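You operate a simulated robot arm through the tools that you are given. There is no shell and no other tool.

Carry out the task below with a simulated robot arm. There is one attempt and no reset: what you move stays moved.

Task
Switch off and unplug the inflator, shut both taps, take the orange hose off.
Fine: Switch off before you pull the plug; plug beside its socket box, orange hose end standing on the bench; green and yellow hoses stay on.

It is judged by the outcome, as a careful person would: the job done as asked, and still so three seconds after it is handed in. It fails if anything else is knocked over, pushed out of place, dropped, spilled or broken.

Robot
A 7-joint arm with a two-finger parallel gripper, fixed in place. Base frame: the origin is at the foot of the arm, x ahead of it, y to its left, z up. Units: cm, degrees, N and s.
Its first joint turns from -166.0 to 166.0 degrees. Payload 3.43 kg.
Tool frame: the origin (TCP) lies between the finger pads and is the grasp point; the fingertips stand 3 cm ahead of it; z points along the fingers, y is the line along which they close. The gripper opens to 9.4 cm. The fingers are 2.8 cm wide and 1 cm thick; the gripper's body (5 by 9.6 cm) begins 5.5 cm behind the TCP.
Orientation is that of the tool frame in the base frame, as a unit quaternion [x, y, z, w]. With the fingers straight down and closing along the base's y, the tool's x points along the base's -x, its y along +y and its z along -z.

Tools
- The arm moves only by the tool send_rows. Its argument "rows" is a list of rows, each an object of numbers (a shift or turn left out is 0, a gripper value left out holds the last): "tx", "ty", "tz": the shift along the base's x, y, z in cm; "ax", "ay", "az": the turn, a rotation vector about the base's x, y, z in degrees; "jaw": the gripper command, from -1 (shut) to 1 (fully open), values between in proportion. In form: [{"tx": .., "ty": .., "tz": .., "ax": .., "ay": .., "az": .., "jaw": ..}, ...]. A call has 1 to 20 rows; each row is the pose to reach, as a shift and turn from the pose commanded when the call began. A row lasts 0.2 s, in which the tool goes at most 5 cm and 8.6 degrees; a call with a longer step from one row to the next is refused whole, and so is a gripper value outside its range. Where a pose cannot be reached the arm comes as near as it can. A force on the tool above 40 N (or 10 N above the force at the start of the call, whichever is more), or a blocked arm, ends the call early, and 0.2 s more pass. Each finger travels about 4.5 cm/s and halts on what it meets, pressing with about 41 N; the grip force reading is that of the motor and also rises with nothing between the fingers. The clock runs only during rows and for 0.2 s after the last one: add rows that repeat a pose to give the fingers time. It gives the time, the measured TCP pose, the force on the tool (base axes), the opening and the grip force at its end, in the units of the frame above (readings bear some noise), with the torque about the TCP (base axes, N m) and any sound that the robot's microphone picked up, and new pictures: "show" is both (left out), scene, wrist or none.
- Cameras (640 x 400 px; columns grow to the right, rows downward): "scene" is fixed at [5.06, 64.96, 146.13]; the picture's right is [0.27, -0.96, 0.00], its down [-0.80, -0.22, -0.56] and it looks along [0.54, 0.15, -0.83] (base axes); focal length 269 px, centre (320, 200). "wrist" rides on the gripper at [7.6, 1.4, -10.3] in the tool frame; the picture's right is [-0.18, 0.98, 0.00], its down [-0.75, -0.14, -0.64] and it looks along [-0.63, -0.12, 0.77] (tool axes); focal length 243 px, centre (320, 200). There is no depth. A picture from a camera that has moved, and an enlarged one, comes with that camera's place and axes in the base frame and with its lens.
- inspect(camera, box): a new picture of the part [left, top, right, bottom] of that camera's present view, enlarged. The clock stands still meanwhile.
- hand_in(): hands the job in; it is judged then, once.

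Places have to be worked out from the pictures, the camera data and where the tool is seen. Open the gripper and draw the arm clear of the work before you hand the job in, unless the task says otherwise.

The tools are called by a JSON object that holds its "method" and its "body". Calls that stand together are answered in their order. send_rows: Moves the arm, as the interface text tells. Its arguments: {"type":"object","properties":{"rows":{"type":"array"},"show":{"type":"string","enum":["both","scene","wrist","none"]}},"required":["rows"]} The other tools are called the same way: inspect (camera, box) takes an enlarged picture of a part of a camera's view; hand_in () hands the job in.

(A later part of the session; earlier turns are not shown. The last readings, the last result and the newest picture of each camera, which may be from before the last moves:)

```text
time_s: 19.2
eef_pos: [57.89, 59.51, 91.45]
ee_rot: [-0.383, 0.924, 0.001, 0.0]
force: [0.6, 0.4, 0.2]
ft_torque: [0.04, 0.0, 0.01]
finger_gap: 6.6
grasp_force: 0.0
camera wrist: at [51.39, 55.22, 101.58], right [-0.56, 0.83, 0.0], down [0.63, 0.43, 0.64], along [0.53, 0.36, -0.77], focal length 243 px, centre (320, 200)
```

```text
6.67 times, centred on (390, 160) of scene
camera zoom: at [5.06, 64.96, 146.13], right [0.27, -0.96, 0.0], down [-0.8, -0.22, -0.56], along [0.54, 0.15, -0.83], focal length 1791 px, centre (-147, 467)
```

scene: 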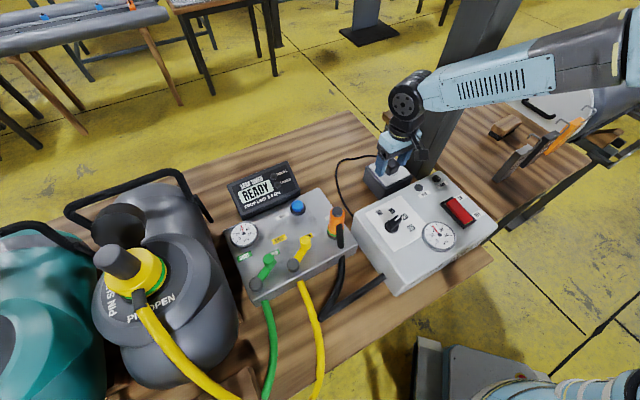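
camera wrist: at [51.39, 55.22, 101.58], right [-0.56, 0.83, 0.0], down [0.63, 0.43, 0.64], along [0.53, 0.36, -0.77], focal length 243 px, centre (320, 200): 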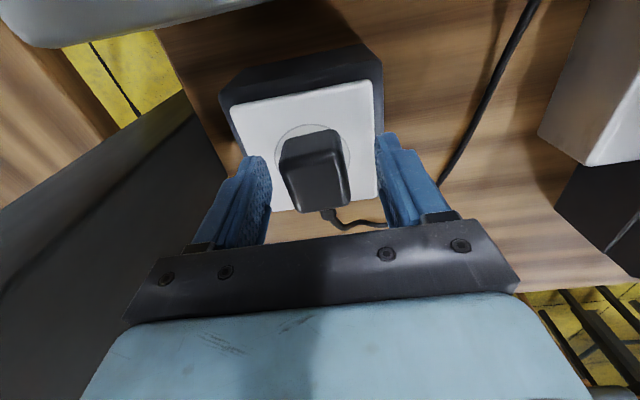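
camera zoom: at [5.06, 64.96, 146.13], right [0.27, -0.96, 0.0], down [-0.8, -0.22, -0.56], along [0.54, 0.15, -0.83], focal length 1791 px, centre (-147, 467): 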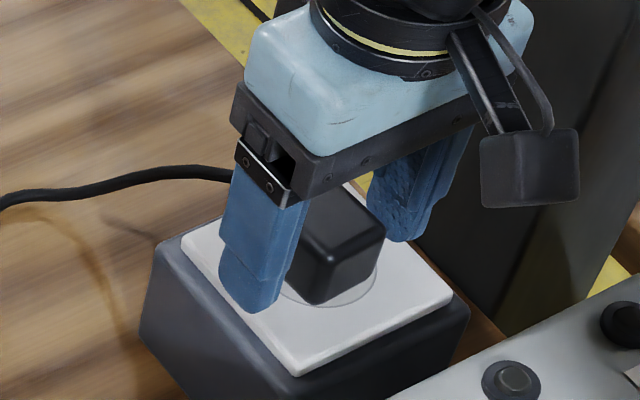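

The fingers are now deeper around the plug. I'll go down slightly more, close fully, then lift in small steps.

{"method": "send_rows", "body": {"rows": [{"tz": -0.3, "jaw": 0.4}, {"tz": -0.3, "jaw": -1}, {"tz": -0.3, "jaw": -1}, {"tz": -0.3, "jaw": -1}, {"tz": -0.3, "jaw": -1}, {"tz": -0.3, "jaw": -1}], "show": "both"}}

{"method": "inspect", "body": {"camera": "wrist", "box": [220, 60, 420, 240]}}

{"method": "inspect", "body": {"camera": "scene", "box": [350, 130, 430, 190]}}

```text
time_s: 20.6
eef_pos: [57.95, 59.45, 91.2]
ee_rot: [-0.383, 0.924, 0.0, 0.0]
force: [0.8, -0.3, -0.2]
ft_torque: [0.0, 0.02, -0.01]
finger_gap: 3.94
grasp_force: 40.5
camera wrist: at [51.43, 55.27, 101.33], right [-0.56, 0.83, 0.0], down [0.63, 0.43, 0.64], along [0.53, 0.36, -0.77], focal length 243 px, centre (320, 200)
```

scene: 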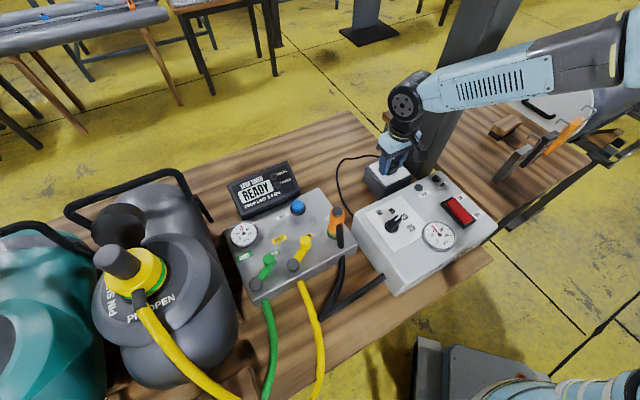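
wrist: 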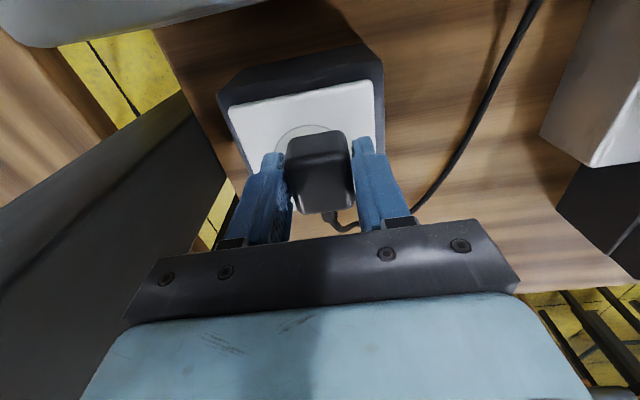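

```text
2.22 times, centred on (320, 150) of wrist
camera zoom: at [51.43, 55.27, 101.33], right [-0.56, 0.83, 0.0], down [0.63, 0.43, 0.64], along [0.53, 0.36, -0.77], focal length 539 px, centre (320, 311)
```

zoom: 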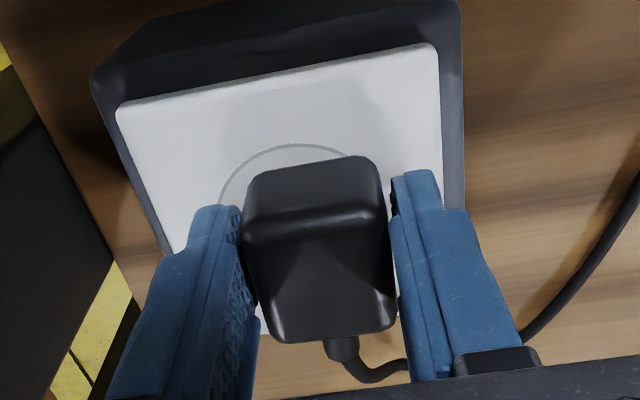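

```text
6.67 times, centred on (390, 160) of scene
camera zoom: at [5.06, 64.96, 146.13], right [0.27, -0.96, 0.0], down [-0.8, -0.22, -0.56], along [0.54, 0.15, -0.83], focal length 1791 px, centre (-147, 467)
```

zoom: 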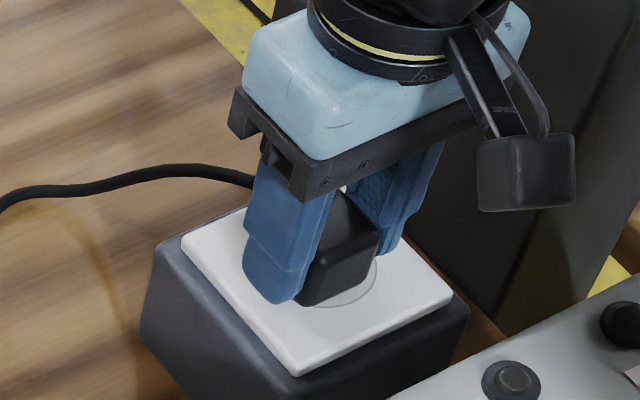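

The grip is firm at a 3.94 cm gap. Lifting in small steps.

{"method": "send_rows", "body": {"rows": [{"tz": 0.3}, {"tz": 0.6}, {"tz": 0.9}, {"tz": 1.2}, {"tz": 1.5}, {"tz": 1.8}]}}

{"method": "inspect", "body": {"camera": "scene", "box": [350, 130, 430, 190]}}

{"method": "inspect", "body": {"camera": "wrist", "box": [220, 60, 420, 240]}}

```text
time_s: 22.0
eef_pos: [57.73, 59.48, 92.78]
ee_rot: [-0.382, 0.924, 0.001, 0.0]
force: [0.2, 0.1, -1.1]
ft_torque: [-0.01, 0.0, 0.01]
finger_gap: 3.96
grasp_force: 40.8
camera wrist: at [51.28, 55.23, 103.12], right [-0.56, 0.83, 0.0], down [0.63, 0.43, 0.64], along [0.53, 0.36, -0.77], focal length 243 px, centre (320, 200)
```

scene: 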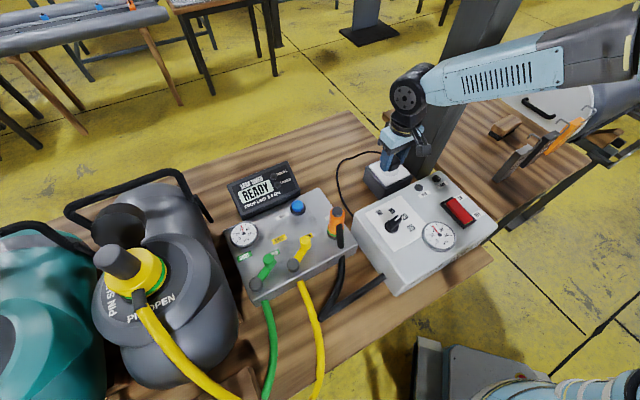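
wrist: 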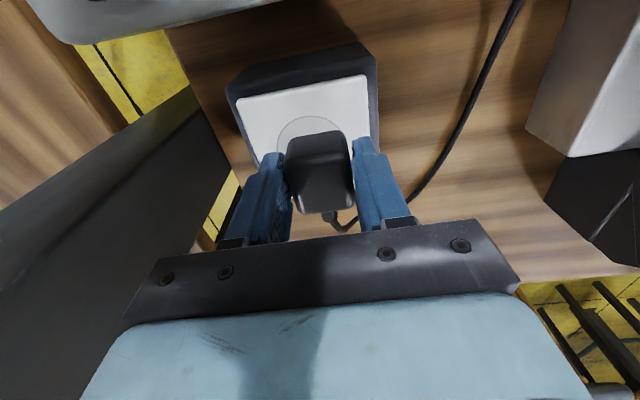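

```text
6.67 times, centred on (390, 160) of scene
camera zoom: at [5.06, 64.96, 146.13], right [0.27, -0.96, 0.0], down [-0.8, -0.22, -0.56], along [0.54, 0.15, -0.83], focal length 1791 px, centre (-147, 467)
```

zoom: 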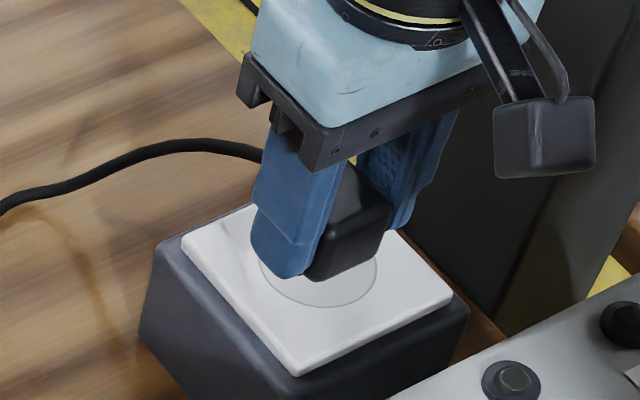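

```text
2.22 times, centred on (320, 150) of wrist
camera zoom: at [51.28, 55.23, 103.12], right [-0.56, 0.83, 0.0], down [0.63, 0.43, 0.64], along [0.53, 0.36, -0.77], focal length 539 px, centre (320, 311)
```

zoom: 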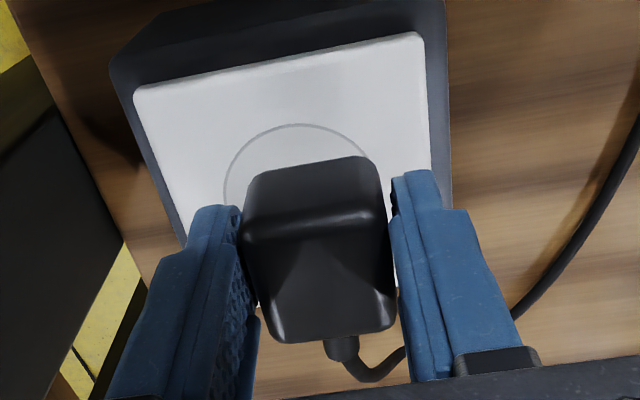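

The plug is out and held. I'll raise it, carry it to the free bench area just beside the socket box on the tap-box side, about (52.6, 67.6), then lower partway.

{"method": "send_rows", "body": {"rows": [{"tz": 2}, {"tz": 4}, {"tz": 5}, {"tx": -1.5, "ty": 2.5, "tz": 5}, {"tx": -3.2, "ty": 5.5, "tz": 5}, {"tx": -5.1, "ty": 8.1, "tz": 5}, {"tx": -5.1, "ty": 8.1, "tz": 3}, {"tx": -5.1, "ty": 8.1, "tz": 0}, {"tx": -5.1, "ty": 8.1, "tz": -3}, {"tx": -5.1, "ty": 8.1, "tz": -3}]}}

{"method": "inspect", "body": {"camera": "scene", "box": [320, 110, 450, 210]}}

{"method": "inspect", "body": {"camera": "wrist", "box": [160, 0, 480, 240]}}

```text
time_s: 24.2
eef_pos: [52.62, 67.62, 89.71]
ee_rot: [-0.382, 0.924, 0.001, 0.0]
force: [0.3, 0.4, -0.4]
ft_torque: [-0.03, -0.01, 0.01]
finger_gap: 3.91
grasp_force: 40.7
camera wrist: at [46.02, 63.33, 100.08], right [-0.56, 0.83, 0.0], down [0.63, 0.43, 0.64], along [0.53, 0.36, -0.77], focal length 243 px, centre (320, 200)
```

scene: 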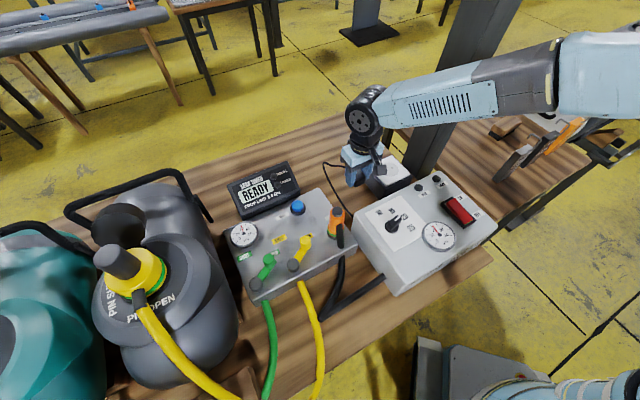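
wrist: 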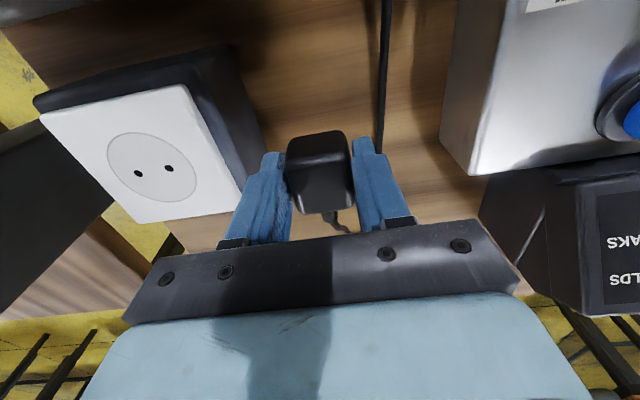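

```text
4.00 times, centred on (385, 160) of scene
camera zoom: at [5.06, 64.96, 146.13], right [0.27, -0.96, 0.0], down [-0.8, -0.22, -0.56], along [0.54, 0.15, -0.83], focal length 1075 px, centre (60, 360)
```

zoom: 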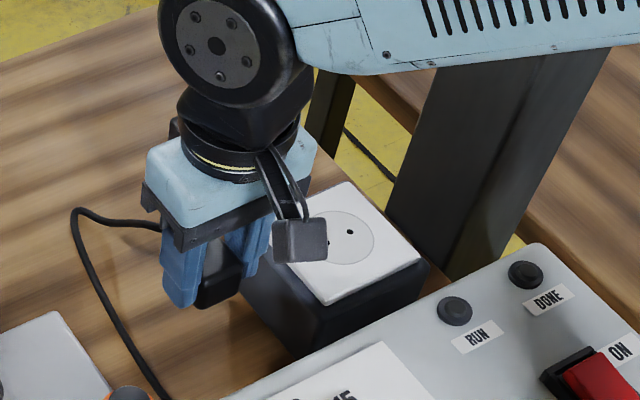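

```text
1.67 times, centred on (320, 120) of wrist
camera zoom: at [46.02, 63.33, 100.08], right [-0.56, 0.83, 0.0], down [0.63, 0.43, 0.64], along [0.53, 0.36, -0.77], focal length 404 px, centre (320, 333)
```

zoom: 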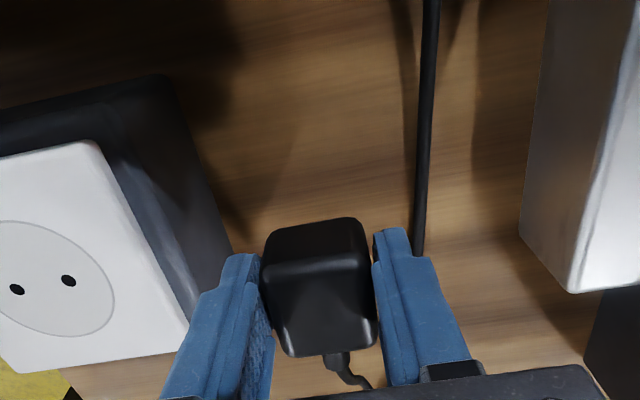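

The two pin holes show the plug is fully out. The spot is clear of the box and the cord. Lowering toward the bench.

{"method": "send_rows", "body": {"rows": [{"tz": -1}, {"tz": -2}, {"tz": -2.5}, {"tz": -2.9}, {"tz": -2.9}], "show": "both"}}

{"method": "inspect", "body": {"camera": "scene", "box": [330, 140, 410, 200]}}

```text
time_s: 25.4
eef_pos: [52.74, 67.55, 86.93]
ee_rot: [-0.382, 0.924, 0.0, 0.001]
force: [-0.3, 0.4, -2.1]
ft_torque: [0.06, -0.04, -0.02]
finger_gap: 3.92
grasp_force: 41.0
camera wrist: at [46.18, 63.32, 97.14], right [-0.56, 0.83, 0.0], down [0.63, 0.43, 0.64], along [0.53, 0.36, -0.77], focal length 243 px, centre (320, 200)
```

scene: 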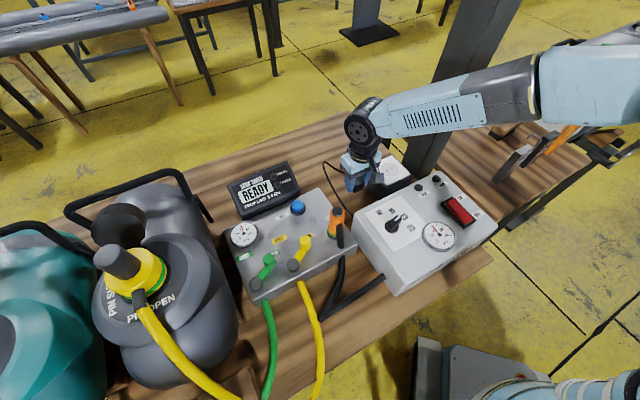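
wrist: 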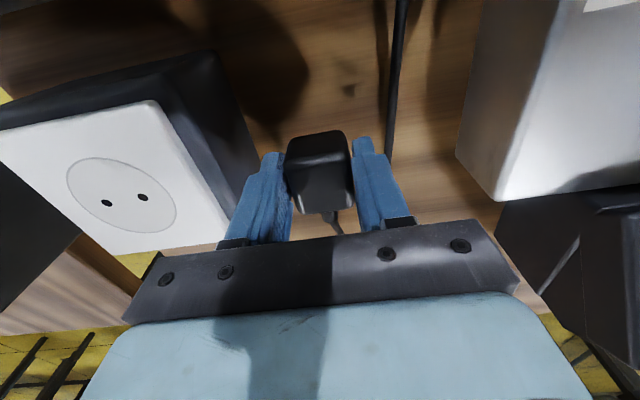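

```text
6.67 times, centred on (370, 170) of scene
camera zoom: at [5.06, 64.96, 146.13], right [0.27, -0.96, 0.0], down [-0.8, -0.22, -0.56], along [0.54, 0.15, -0.83], focal length 1791 px, centre (-13, 400)
```

zoom: 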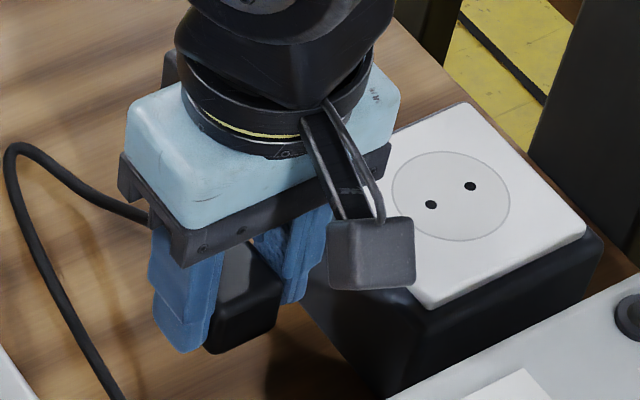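

No contact yet, so I'll keep descending slowly.

{"method": "send_rows", "body": {"rows": [{"tz": -0.3}, {"tz": -0.6}, {"tz": -0.9}, {"tz": -1.1}], "show": "none"}}

```text
time_s: 26.4
eef_pos: [52.63, 67.45, 85.84]
ee_rot: [-0.383, 0.924, 0.0, 0.0]
force: [-0.6, -0.2, 0.2]
ft_torque: [0.01, 0.01, 0.0]
finger_gap: 3.93
grasp_force: 40.9
```

Still no contact, so I'll continue in small steps.

{"method": "send_rows", "body": {"rows": [{"tz": -0.25}, {"tz": -0.5}, {"tz": -0.75}], "show": "none"}}

```text
time_s: 27.2
eef_pos: [52.68, 67.59, 85.01]
ee_rot: [-0.382, 0.924, -0.001, 0.0]
force: [-0.5, 0.5, -0.9]
ft_torque: [-0.01, 0.03, 0.0]
finger_gap: 3.93
grasp_force: 40.6
```

No contact yet. I'll continue and look.

{"method": "send_rows", "body": {"rows": [{"tz": -0.25}, {"tz": -0.5}, {"tz": -0.75}], "show": "both"}}

{"method": "inspect", "body": {"camera": "scene", "box": [330, 140, 410, 200]}}

{"method": "inspect", "body": {"camera": "wrist", "box": [200, 40, 440, 240]}}

```text
time_s: 28.0
eef_pos: [52.72, 67.43, 84.26]
ee_rot: [-0.382, 0.924, 0.0, 0.0]
force: [0.0, -0.1, 0.2]
ft_torque: [-0.02, 0.0, 0.0]
finger_gap: 3.91
grasp_force: 41.0
camera wrist: at [46.11, 63.16, 94.55], right [-0.56, 0.83, 0.0], down [0.63, 0.43, 0.64], along [0.53, 0.36, -0.77], focal length 243 px, centre (320, 200)
```

scene: 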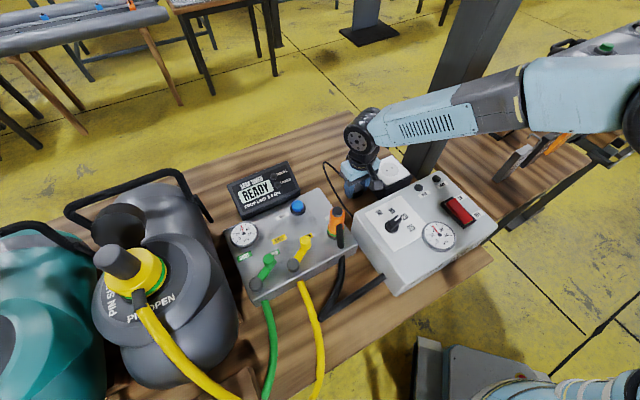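
wrist: 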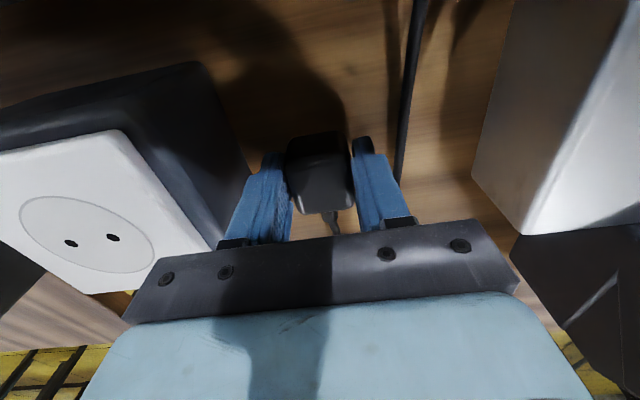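

```text
6.67 times, centred on (370, 170) of scene
camera zoom: at [5.06, 64.96, 146.13], right [0.27, -0.96, 0.0], down [-0.8, -0.22, -0.56], along [0.54, 0.15, -0.83], focal length 1791 px, centre (-13, 400)
```

zoom: 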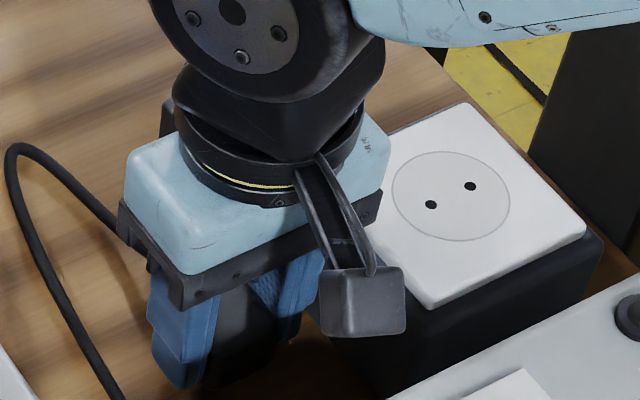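

```text
2.00 times, centred on (320, 140) of wrist
camera zoom: at [46.11, 63.16, 94.55], right [-0.56, 0.83, 0.0], down [0.63, 0.43, 0.64], along [0.53, 0.36, -0.77], focal length 485 px, centre (320, 320)
```

zoom: 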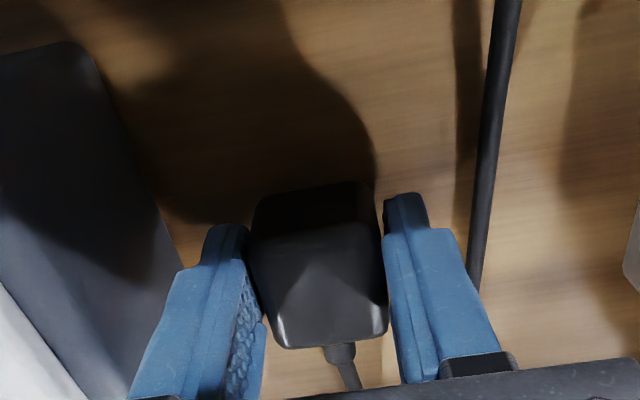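

There is still a gap to the bench. I'll shift 0.5 cm away from the socket box for hand clearance and continue down gently.

{"method": "send_rows", "body": {"rows": [{"tx": -0.35, "ty": 0.35, "tz": 0}, {"tx": -0.35, "ty": 0.35, "tz": -0.25}, {"tx": -0.35, "ty": 0.35, "tz": -0.5}, {"tx": -0.35, "ty": 0.35, "tz": -0.7}], "show": "none"}}

```text
time_s: 29.0
eef_pos: [52.27, 67.86, 83.55]
ee_rot: [-0.383, 0.924, 0.0, 0.0]
force: [-0.2, -1.2, 1.1]
ft_torque: [-0.01, 0.09, 0.0]
finger_gap: 3.94
grasp_force: 40.9
```

No clear contact yet; a little further.

{"method": "send_rows", "body": {"rows": [{"tz": -0.2}, {"tz": -0.4}, {"tz": -0.4}], "show": "both"}}

{"method": "inspect", "body": {"camera": "wrist", "box": [200, 40, 440, 240]}}

{"method": "inspect", "body": {"camera": "scene", "box": [330, 140, 410, 200]}}

```text
time_s: 29.8
eef_pos: [52.16, 67.85, 83.5]
ee_rot: [-0.383, 0.924, 0.002, 0.002]
force: [7.8, 3.2, 36.0]
ft_torque: [0.01, -0.04, 0.0]
finger_gap: 3.97
grasp_force: 40.9
camera wrist: at [45.66, 63.57, 93.68], right [-0.56, 0.83, 0.0], down [0.63, 0.43, 0.65], along [0.53, 0.37, -0.76], focal length 243 px, centre (320, 200)
```

scene: 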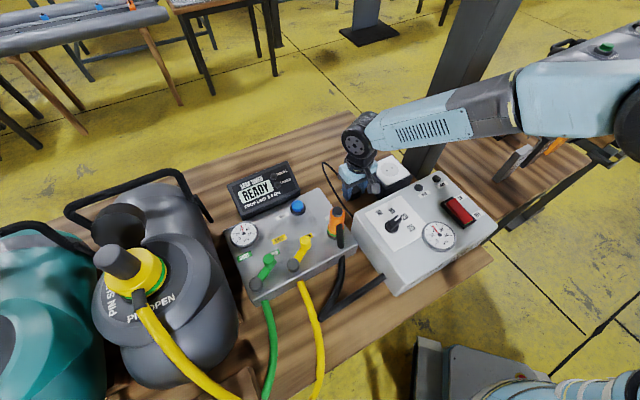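
wrist: 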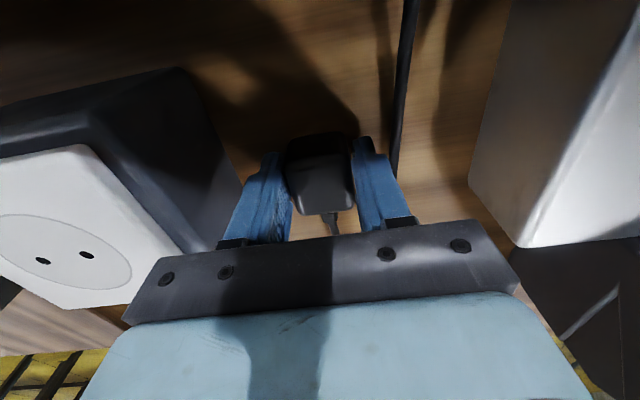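

```text
2.00 times, centred on (320, 140) of wrist
camera zoom: at [45.66, 63.57, 93.68], right [-0.56, 0.83, 0.0], down [0.63, 0.43, 0.65], along [0.53, 0.37, -0.76], focal length 485 px, centre (320, 320)
```

zoom: 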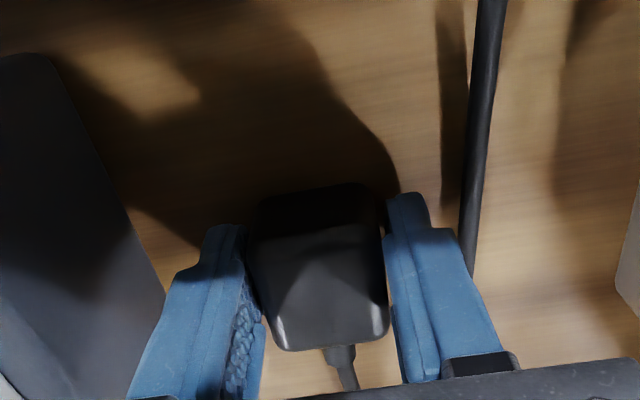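

```text
6.67 times, centred on (370, 170) of scene
camera zoom: at [5.06, 64.96, 146.13], right [0.27, -0.96, 0.0], down [-0.8, -0.22, -0.56], along [0.54, 0.15, -0.83], focal length 1791 px, centre (-13, 400)
```

zoom: 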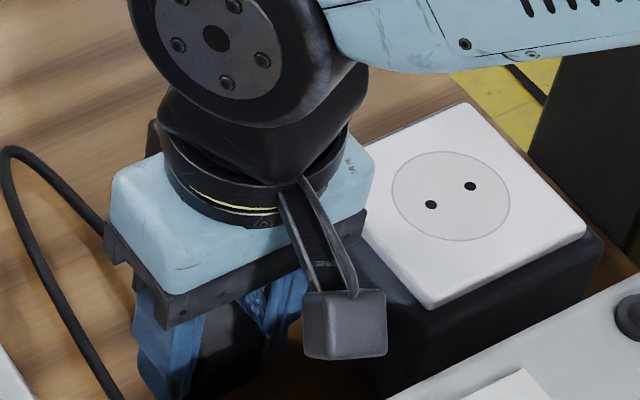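

The plug is on the bench (36 N upward, no torque). I'll relax the pressure, open the jaw just enough and lift off.

{"method": "send_rows", "body": {"rows": [{"tz": 0.35, "jaw": -1}, {"tz": 0.35, "jaw": 0.04}, {"tz": 0.35, "jaw": 0.04}, {"tz": 0.35, "jaw": 0.04}, {"tz": 1.2, "jaw": 0.04}, {"tz": 2.5, "jaw": 0.04}, {"tz": 4.5, "jaw": 0.04}, {"tz": 8, "jaw": 0.04}, {"tz": 12, "jaw": 0.04}, {"tz": 16, "jaw": 0.04}, {"tz": 16, "jaw": 0.04}]}}

{"method": "inspect", "body": {"camera": "scene", "box": [310, 130, 430, 220]}}

{"method": "inspect", "body": {"camera": "wrist", "box": [200, 0, 640, 240]}}

```text
time_s: 32.2
eef_pos: [52.48, 67.76, 99.07]
ee_rot: [-0.383, 0.924, 0.0, -0.001]
force: [-0.1, 0.2, 0.0]
ft_torque: [-0.03, -0.03, -0.03]
finger_gap: 4.87
grasp_force: 0.0
camera wrist: at [45.92, 63.53, 109.33], right [-0.56, 0.83, 0.0], down [0.63, 0.43, 0.64], along [0.53, 0.36, -0.77], focal length 243 px, centre (320, 200)
```

scene: 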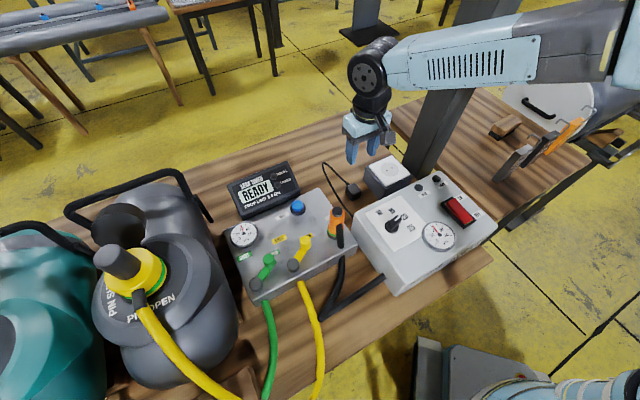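
wrist: 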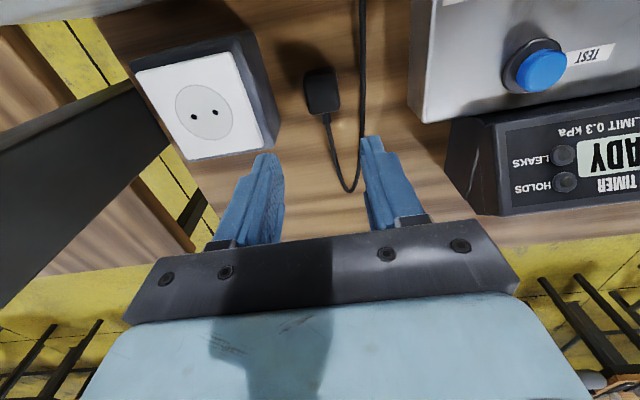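

```text
4.44 times, centred on (370, 175) of scene
camera zoom: at [5.06, 64.96, 146.13], right [0.27, -0.96, 0.0], down [-0.8, -0.22, -0.56], along [0.54, 0.15, -0.83], focal length 1194 px, centre (98, 311)
```

zoom: 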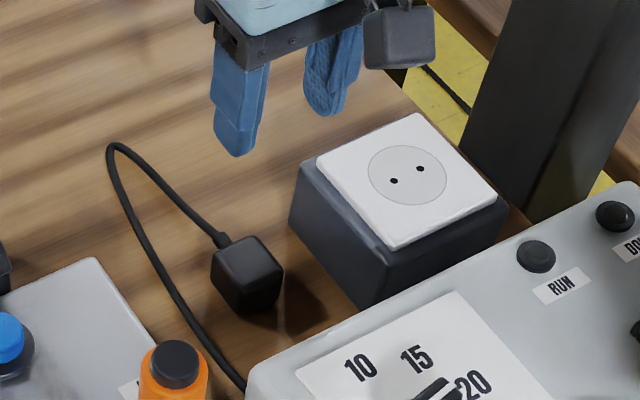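

```text
1.45 times, centred on (420, 120) of wrist
camera zoom: at [45.92, 63.53, 109.33], right [-0.56, 0.83, 0.0], down [0.63, 0.43, 0.64], along [0.53, 0.36, -0.77], focal length 353 px, centre (174, 316)
```

zoom: 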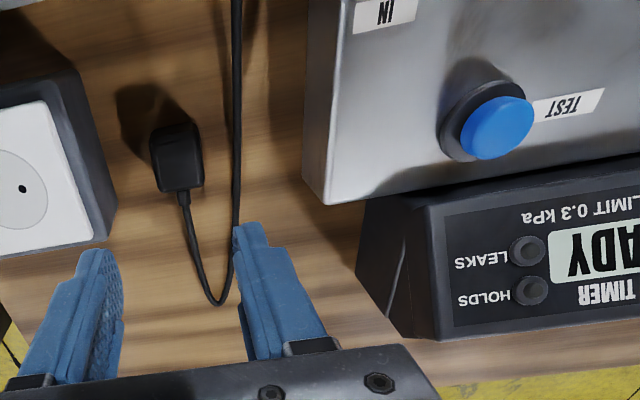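

The plug stands on the bench beside its box. Next are the taps: I'll move the camera over the tap box to measure the lever positions and heights.

{"method": "send_rows", "body": {"rows": [{"tx": 0, "ty": 0, "tz": 4}, {"tx": -3, "ty": 1, "tz": 7}, {"tx": -7, "ty": 2, "tz": 8}, {"tx": -11, "ty": 3, "tz": 8}, {"tx": -15, "ty": 4.5, "tz": 8}, {"tx": -19, "ty": 6, "tz": 8}, {"tx": -23, "ty": 7, "tz": 8}, {"tx": -27, "ty": 8, "tz": 8}, {"tx": -27, "ty": 8, "tz": 8}]}}

{"method": "inspect", "body": {"camera": "wrist", "box": [160, 0, 480, 200]}}

{"method": "inspect", "body": {"camera": "scene", "box": [220, 180, 370, 310]}}

```text
time_s: 34.2
eef_pos: [25.25, 75.51, 107.55]
ee_rot: [-0.383, 0.924, 0.001, -0.001]
force: [0.5, 0.5, 1.2]
ft_torque: [0.03, 0.03, -0.01]
finger_gap: 4.9
grasp_force: 0.1
camera wrist: at [18.82, 71.31, 117.82], right [-0.56, 0.83, 0.0], down [0.63, 0.43, 0.64], along [0.53, 0.36, -0.77], focal length 243 px, centre (320, 200)
```

scene: 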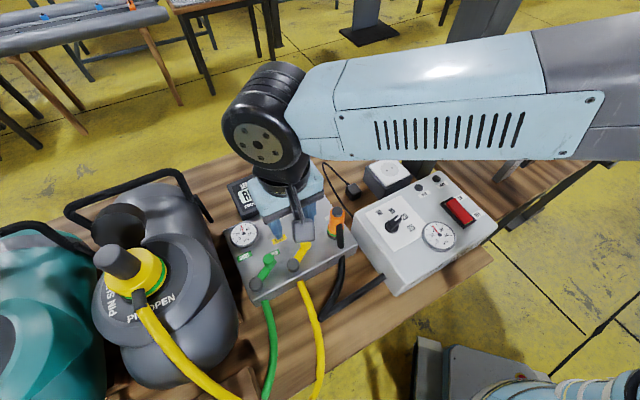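
wrist: 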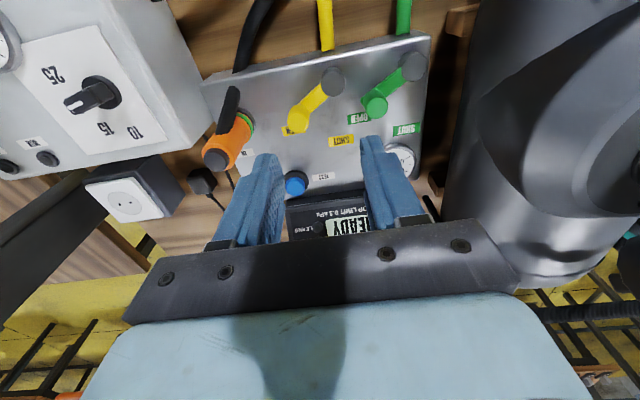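

```text
2.00 times, centred on (320, 100) of wrist
camera zoom: at [18.82, 71.31, 117.82], right [-0.56, 0.83, 0.0], down [0.63, 0.43, 0.64], along [0.53, 0.36, -0.77], focal length 485 px, centre (320, 400)
```

zoom: 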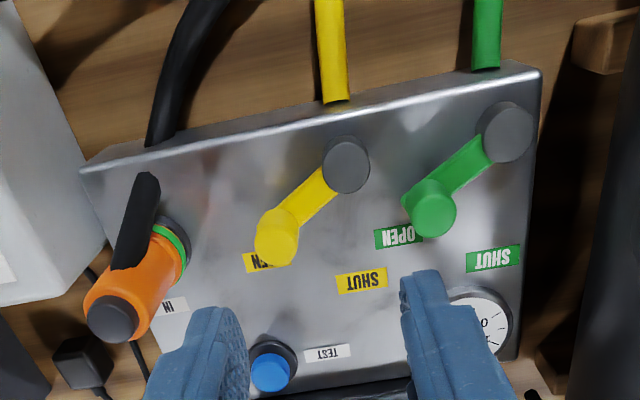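

```text
3.08 times, centred on (295, 245) of scene
camera zoom: at [5.06, 64.96, 146.13], right [0.27, -0.96, 0.0], down [-0.8, -0.22, -0.56], along [0.54, 0.15, -0.83], focal length 827 px, centre (397, 62)
```

zoom: 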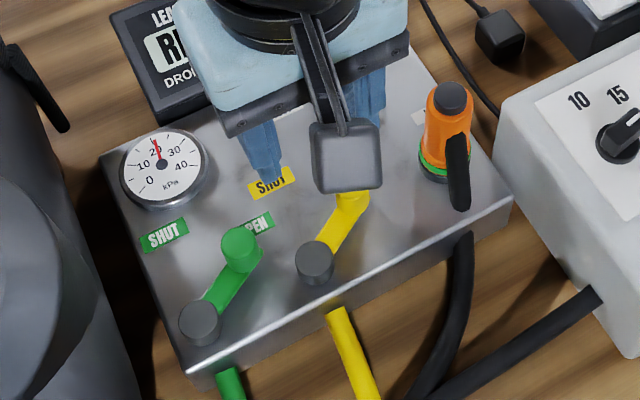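

I need a closer look at the orange coupling and where the black hose really runs.

{"method": "inspect", "body": {"camera": "scene", "box": [310, 190, 380, 260]}}

{"method": "inspect", "body": {"camera": "wrist", "box": [190, 60, 290, 180]}}

{"method": "inspect", "body": {"camera": "scene", "box": [250, 240, 400, 400]}}

{"method": "inspect", "body": {"camera": "scene", "box": [60, 200, 260, 400]}}

```text
5.71 times, centred on (345, 225) of scene
camera zoom: at [5.06, 64.96, 146.13], right [0.27, -0.96, 0.0], down [-0.8, -0.22, -0.56], along [0.54, 0.15, -0.83], focal length 1535 px, centre (177, 57)
```

zoom: 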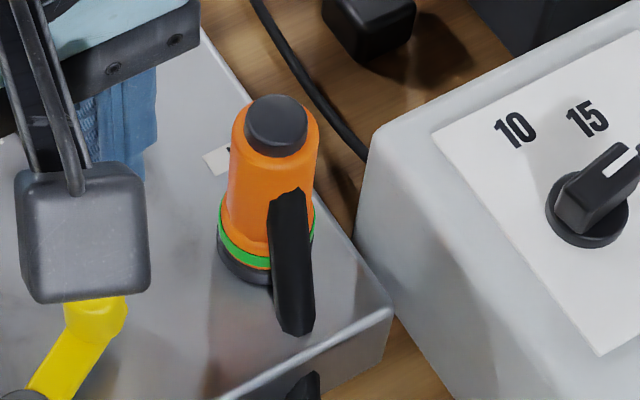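

```text
3.33 times, centred on (240, 120) of wrist
camera zoom: at [18.82, 71.31, 117.82], right [-0.56, 0.83, 0.0], down [0.63, 0.43, 0.64], along [0.53, 0.36, -0.77], focal length 809 px, centre (587, 467)
```

zoom: 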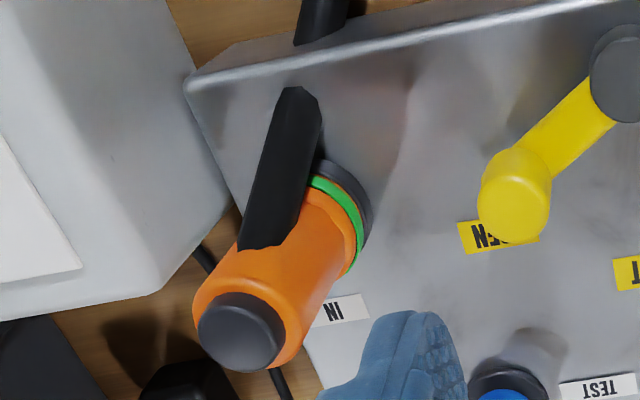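

```text
2.50 times, centred on (325, 320) of scene
camera zoom: at [5.06, 64.96, 146.13], right [0.27, -0.96, 0.0], down [-0.8, -0.22, -0.56], along [0.54, 0.15, -0.83], focal length 672 px, centre (308, -100)
```

zoom: 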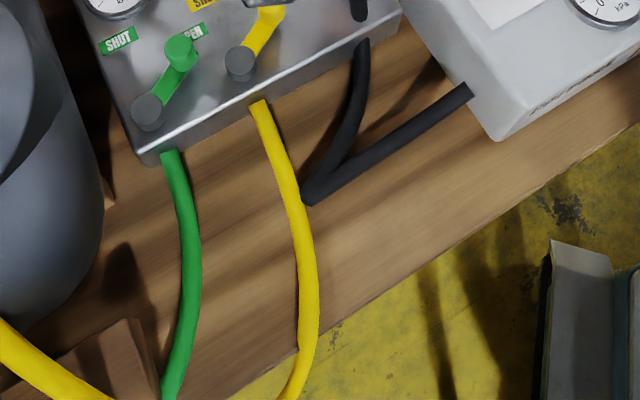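

```text
2.00 times, centred on (160, 300) of scene
camera zoom: at [5.06, 64.96, 146.13], right [0.27, -0.96, 0.0], down [-0.8, -0.22, -0.56], along [0.54, 0.15, -0.83], focal length 537 px, centre (640, 0)
```

zoom: 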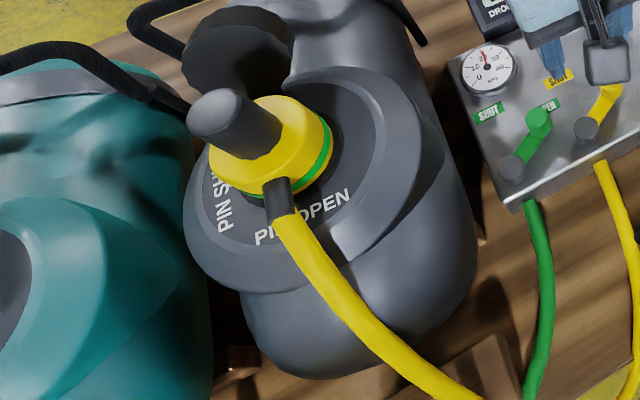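

The black stub is the hose's end, cut off visually where it dips into the box, so the orange coupling is the end of the inflator hose. The yellow pivot is at about (23.6, 76.2) and its knob at about (28.4, 74.9, top z 92). The green pivot is at about (17.7, 82.5) and its knob at about (22.4, 80.9). The box top is about z 86.7, and SHUT lies counter-clockwise. I'll start with yellow, placing closed fingers beside the knob at yaw -15°.

{"method": "send_rows", "body": {"rows": [{"tx": 0.3, "ty": -0.3, "az": -7.5, "jaw": -1}, {"tx": 0.6, "ty": -0.6, "az": -15, "jaw": -1}, {"tx": 1, "ty": -1, "az": -22.5, "jaw": -1}, {"tx": 1.4, "ty": -1.4, "az": -30, "jaw": -1}, {"tx": 1.8, "ty": -1.8, "az": -37.5, "jaw": -1}, {"tx": 2.2, "ty": -2.3, "az": -45, "jaw": -1}, {"tx": 2.6, "ty": -2.8, "az": -52.5, "jaw": -1}, {"tx": 2.6, "ty": -3.0, "az": -60, "jaw": -1}, {"tx": 2.6, "ty": -3.0, "tz": -4, "az": -60, "jaw": -1}, {"tx": 2.6, "ty": -3.0, "tz": -8, "az": -60, "jaw": -1}, {"tx": 2.6, "ty": -3.0, "tz": -9, "az": -60, "jaw": -1}, {"tx": 2.6, "ty": -3.0, "tz": -9, "az": -60, "jaw": -1}]}}

{"method": "inspect", "body": {"camera": "wrist", "box": [200, 0, 440, 200]}}

{"method": "inspect", "body": {"camera": "scene", "box": [220, 180, 370, 310]}}

```text
time_s: 36.8
eef_pos: [27.67, 72.92, 98.32]
ee_rot: [0.13, 0.992, 0.0, 0.0]
force: [-0.2, 0.2, -0.1]
ft_torque: [-0.02, 0.0, -0.02]
finger_gap: 0.0
grasp_force: 33.2
camera wrist: at [20.63, 76.37, 108.48], right [0.43, 0.9, 0.0], down [0.69, -0.33, 0.64], along [0.58, -0.28, -0.77], focal length 243 px, centre (320, 200)
```

scene: 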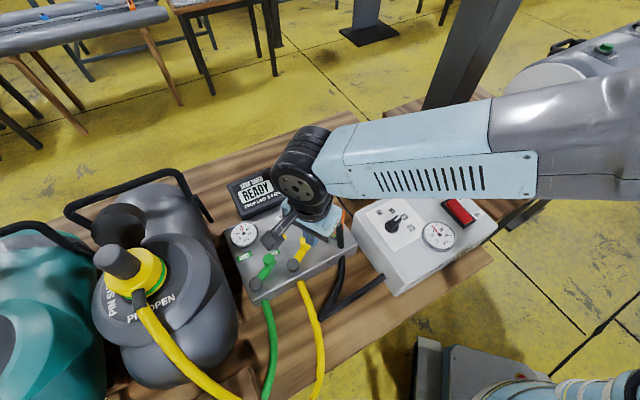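
wrist: 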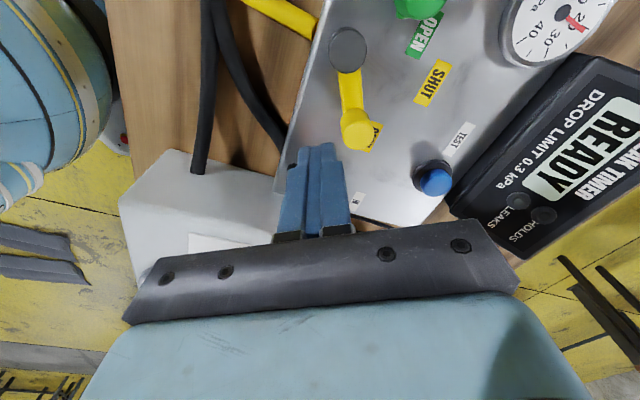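

```text
2.00 times, centred on (320, 100) of wrist
camera zoom: at [20.63, 76.37, 108.48], right [0.43, 0.9, 0.0], down [0.69, -0.33, 0.64], along [0.58, -0.28, -0.77], focal length 485 px, centre (320, 400)
```

zoom: 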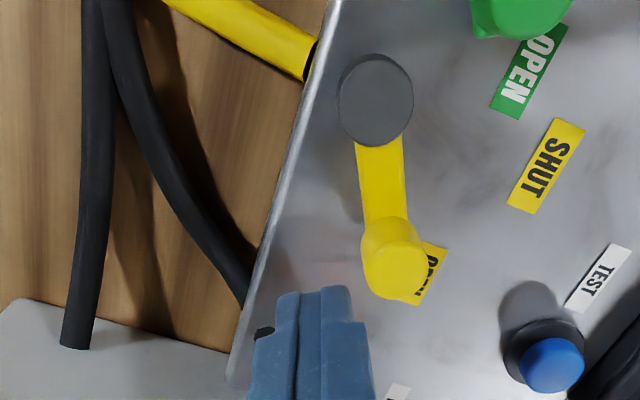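

```text
3.08 times, centred on (295, 245) of scene
camera zoom: at [5.06, 64.96, 146.13], right [0.27, -0.96, 0.0], down [-0.8, -0.22, -0.56], along [0.54, 0.15, -0.83], focal length 827 px, centre (397, 62)
```

zoom: 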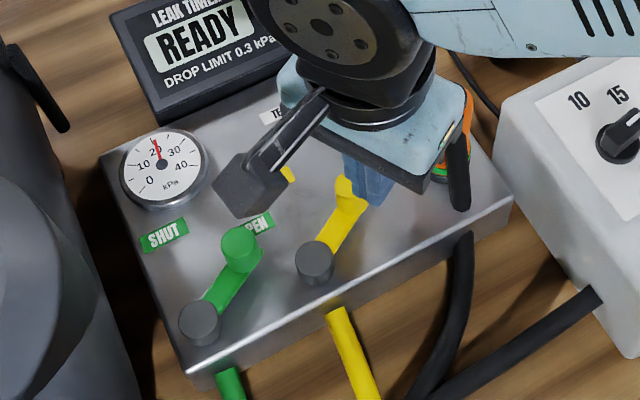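

The fingers are offset about 2.6 cm behind the yellow knob. Descending so the tips are at z≈89.8, beside the knob.

{"method": "send_rows", "body": {"rows": [{"tz": -2}, {"tz": -4}, {"tz": -5.4}, {"tz": -5.4}]}}

{"method": "inspect", "body": {"camera": "wrist", "box": [200, 0, 440, 200]}}

{"method": "inspect", "body": {"camera": "scene", "box": [250, 190, 370, 290]}}

```text
time_s: 37.8
eef_pos: [28.11, 72.73, 92.9]
ee_rot: [0.13, 0.992, 0.0, 0.0]
force: [-0.1, 0.5, 0.0]
ft_torque: [0.0, 0.02, 0.02]
finger_gap: 0.01
grasp_force: 32.8
camera wrist: at [20.91, 76.22, 103.09], right [0.43, 0.9, 0.0], down [0.69, -0.33, 0.64], along [0.58, -0.28, -0.77], focal length 243 px, centre (320, 200)
```

scene: 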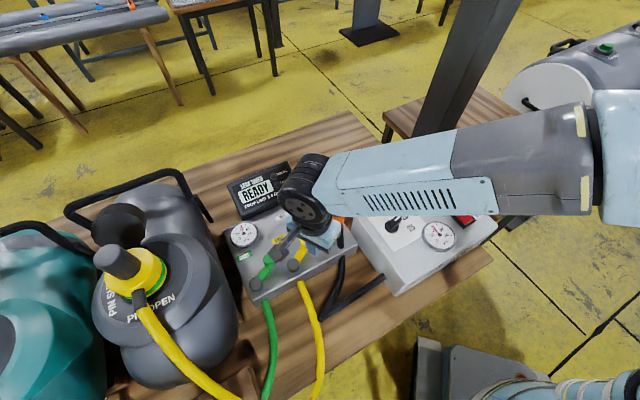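
wrist: 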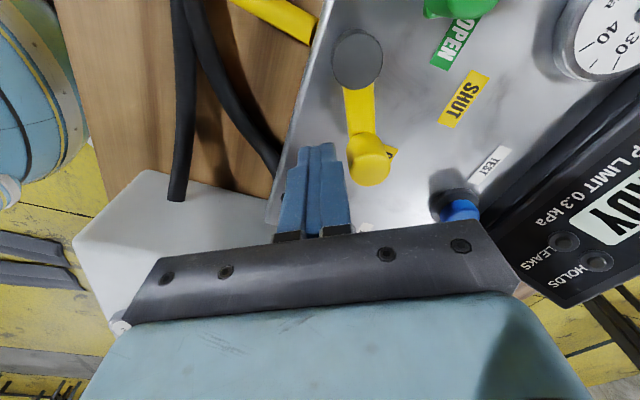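

```text
2.00 times, centred on (320, 100) of wrist
camera zoom: at [20.91, 76.22, 103.09], right [0.43, 0.9, 0.0], down [0.69, -0.33, 0.64], along [0.58, -0.28, -0.77], focal length 485 px, centre (320, 400)
```

zoom: 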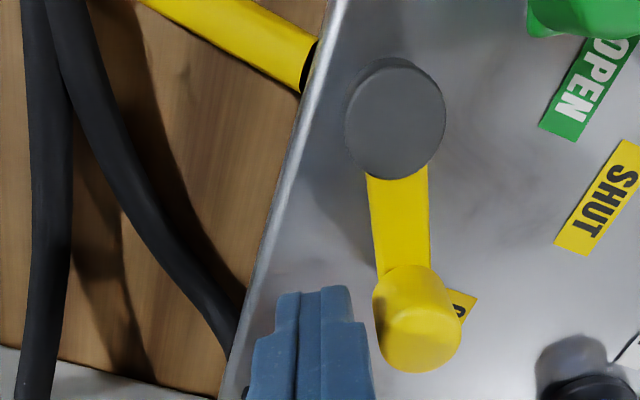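

```text
4.00 times, centred on (310, 240) of scene
camera zoom: at [5.06, 64.96, 146.13], right [0.27, -0.96, 0.0], down [-0.8, -0.22, -0.56], along [0.54, 0.15, -0.83], focal length 1075 px, centre (360, 40)
```

zoom: 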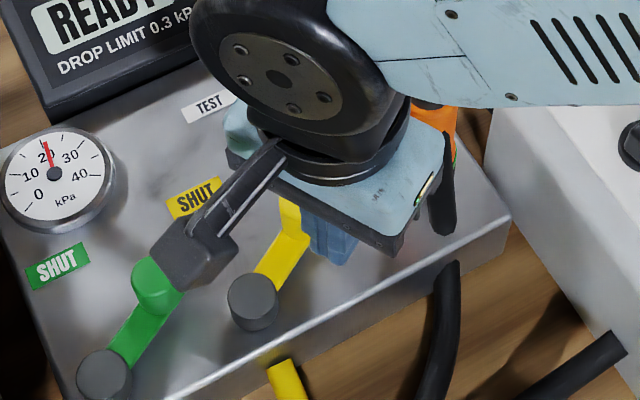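

The lever vector is about 4.6 cm at -15°. I'll now sweep the knob around its pivot toward SHUT along the arc, turning the tool with it, and check partway.

{"method": "send_rows", "body": {"rows": [{"tx": -0.45, "ty": 0.95, "az": 0}, {"tx": -0.04, "ty": 1.52, "az": 8}, {"tx": 0.24, "ty": 2.07, "az": 15}, {"tx": 0.48, "ty": 2.73, "az": 23}, {"tx": 0.63, "ty": 3.42, "az": 31}, {"tx": 0.68, "ty": 4.12, "az": 39}, {"tx": 0.63, "ty": 4.82, "az": 47}, {"tx": 0.48, "ty": 5.51, "az": 55}]}}

{"method": "inspect", "body": {"camera": "wrist", "box": [200, 0, 440, 200]}}

{"method": "inspect", "body": {"camera": "scene", "box": [220, 190, 370, 310]}}

```text
time_s: 39.6
eef_pos: [28.69, 78.0, 92.86]
ee_rot: [-0.343, 0.939, -0.002, 0.0]
force: [1.3, -30.7, 9.4]
ft_torque: [-0.64, -0.07, -0.09]
finger_gap: 0.0
grasp_force: 32.9
camera wrist: at [21.67, 74.4, 103.12], right [-0.49, 0.87, 0.0], down [0.67, 0.38, 0.64], along [0.56, 0.31, -0.77], focal length 243 px, centre (320, 200)
```

scene: 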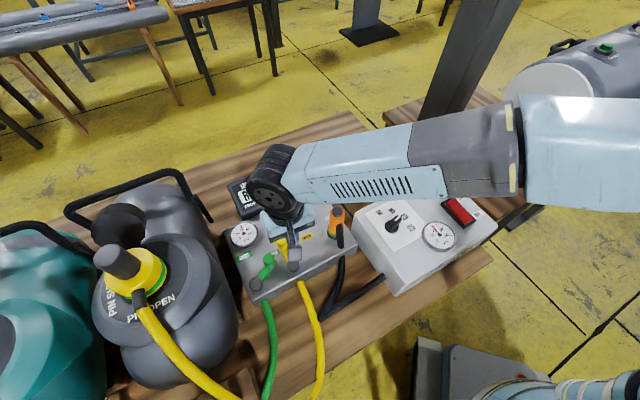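
wrist: 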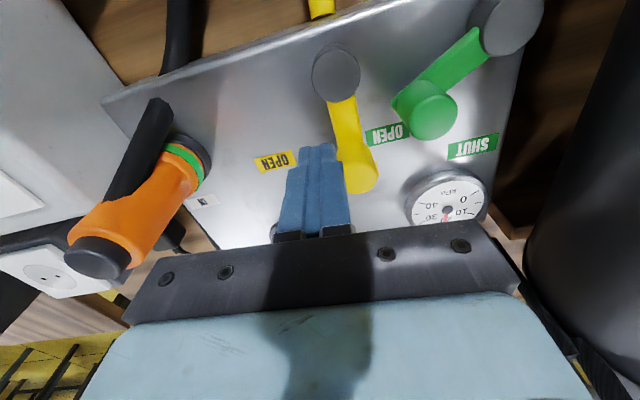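

```text
2.00 times, centred on (320, 100) of wrist
camera zoom: at [21.67, 74.4, 103.12], right [-0.49, 0.87, 0.0], down [0.67, 0.38, 0.64], along [0.56, 0.31, -0.77], focal length 485 px, centre (320, 400)
```

zoom: 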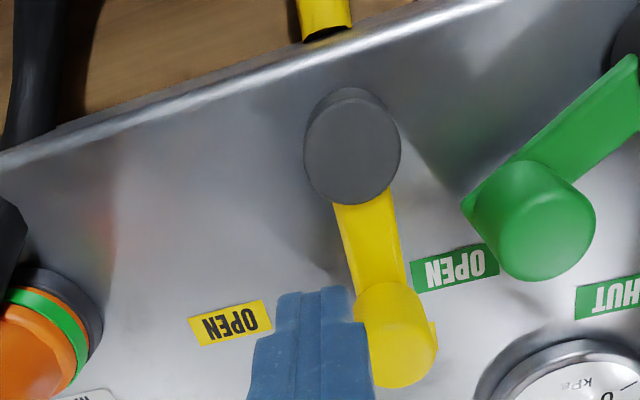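

```text
3.33 times, centred on (295, 250) of scene
camera zoom: at [5.06, 64.96, 146.13], right [0.27, -0.96, 0.0], down [-0.8, -0.22, -0.56], along [0.54, 0.15, -0.83], focal length 896 px, centre (403, 33)
```

zoom: 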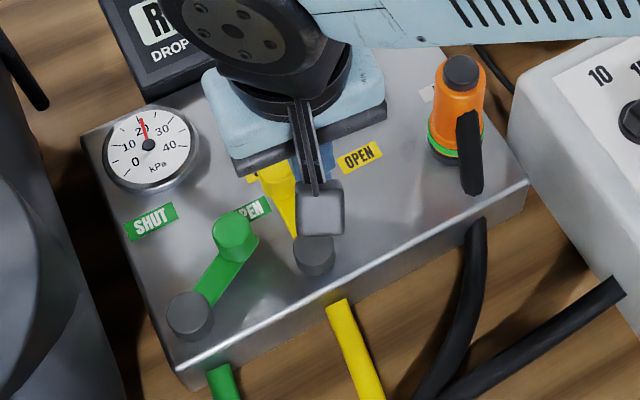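

The lever now points about 47°, straight at the SHUT label direction, with a 30 N reaction. I'll push slightly more to see whether that is the end stop.

{"method": "send_rows", "body": {"rows": [{"tx": -0.1, "ty": 0.25, "az": 3}, {"tx": -0.15, "ty": 0.35, "az": 4}], "show": "wrist"}}

{"method": "inspect", "body": {"camera": "wrist", "box": [200, 0, 440, 200]}}

```text
time_s: 39.9
eef_pos: [28.58, 78.12, 92.84]
ee_rot: [-0.351, 0.936, -0.004, -0.002]
force: [-0.3, -16.5, 5.6]
ft_torque: [-0.28, -0.05, -0.07]
finger_gap: 0.03
grasp_force: 33.0
stopped in row 1: the force on the tool passed its limit at 47 N (the readings are from after the stop); the commanded pose is now the measured one
camera wrist: at [21.83, 74.34, 103.1], right [-0.51, 0.86, -0.01], down [0.66, 0.4, 0.64], along [0.55, 0.32, -0.77], focal length 243 px, centre (320, 200)
```

wrist: 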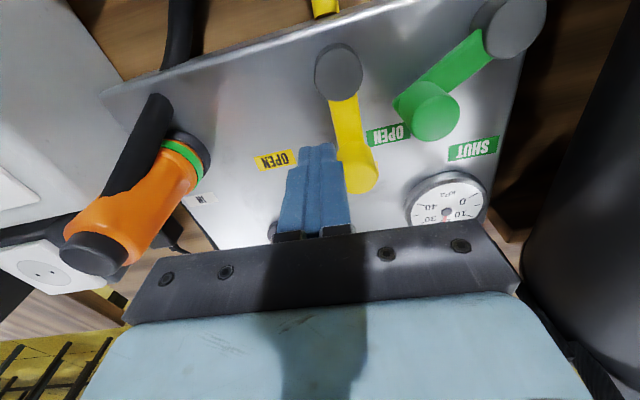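

```text
2.00 times, centred on (320, 100) of wrist
camera zoom: at [21.83, 74.34, 103.1], right [-0.51, 0.86, -0.01], down [0.66, 0.4, 0.64], along [0.55, 0.32, -0.77], focal length 485 px, centre (320, 400)
```

zoom: 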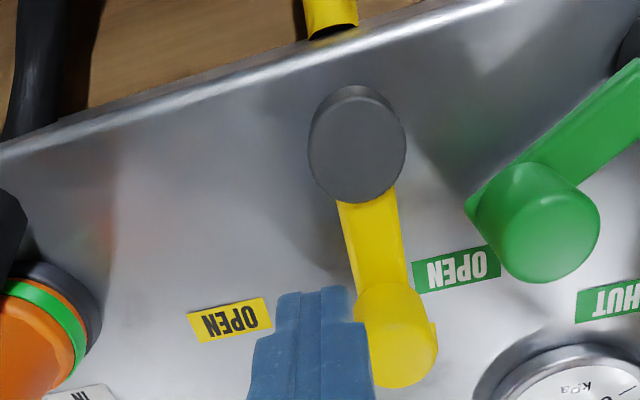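

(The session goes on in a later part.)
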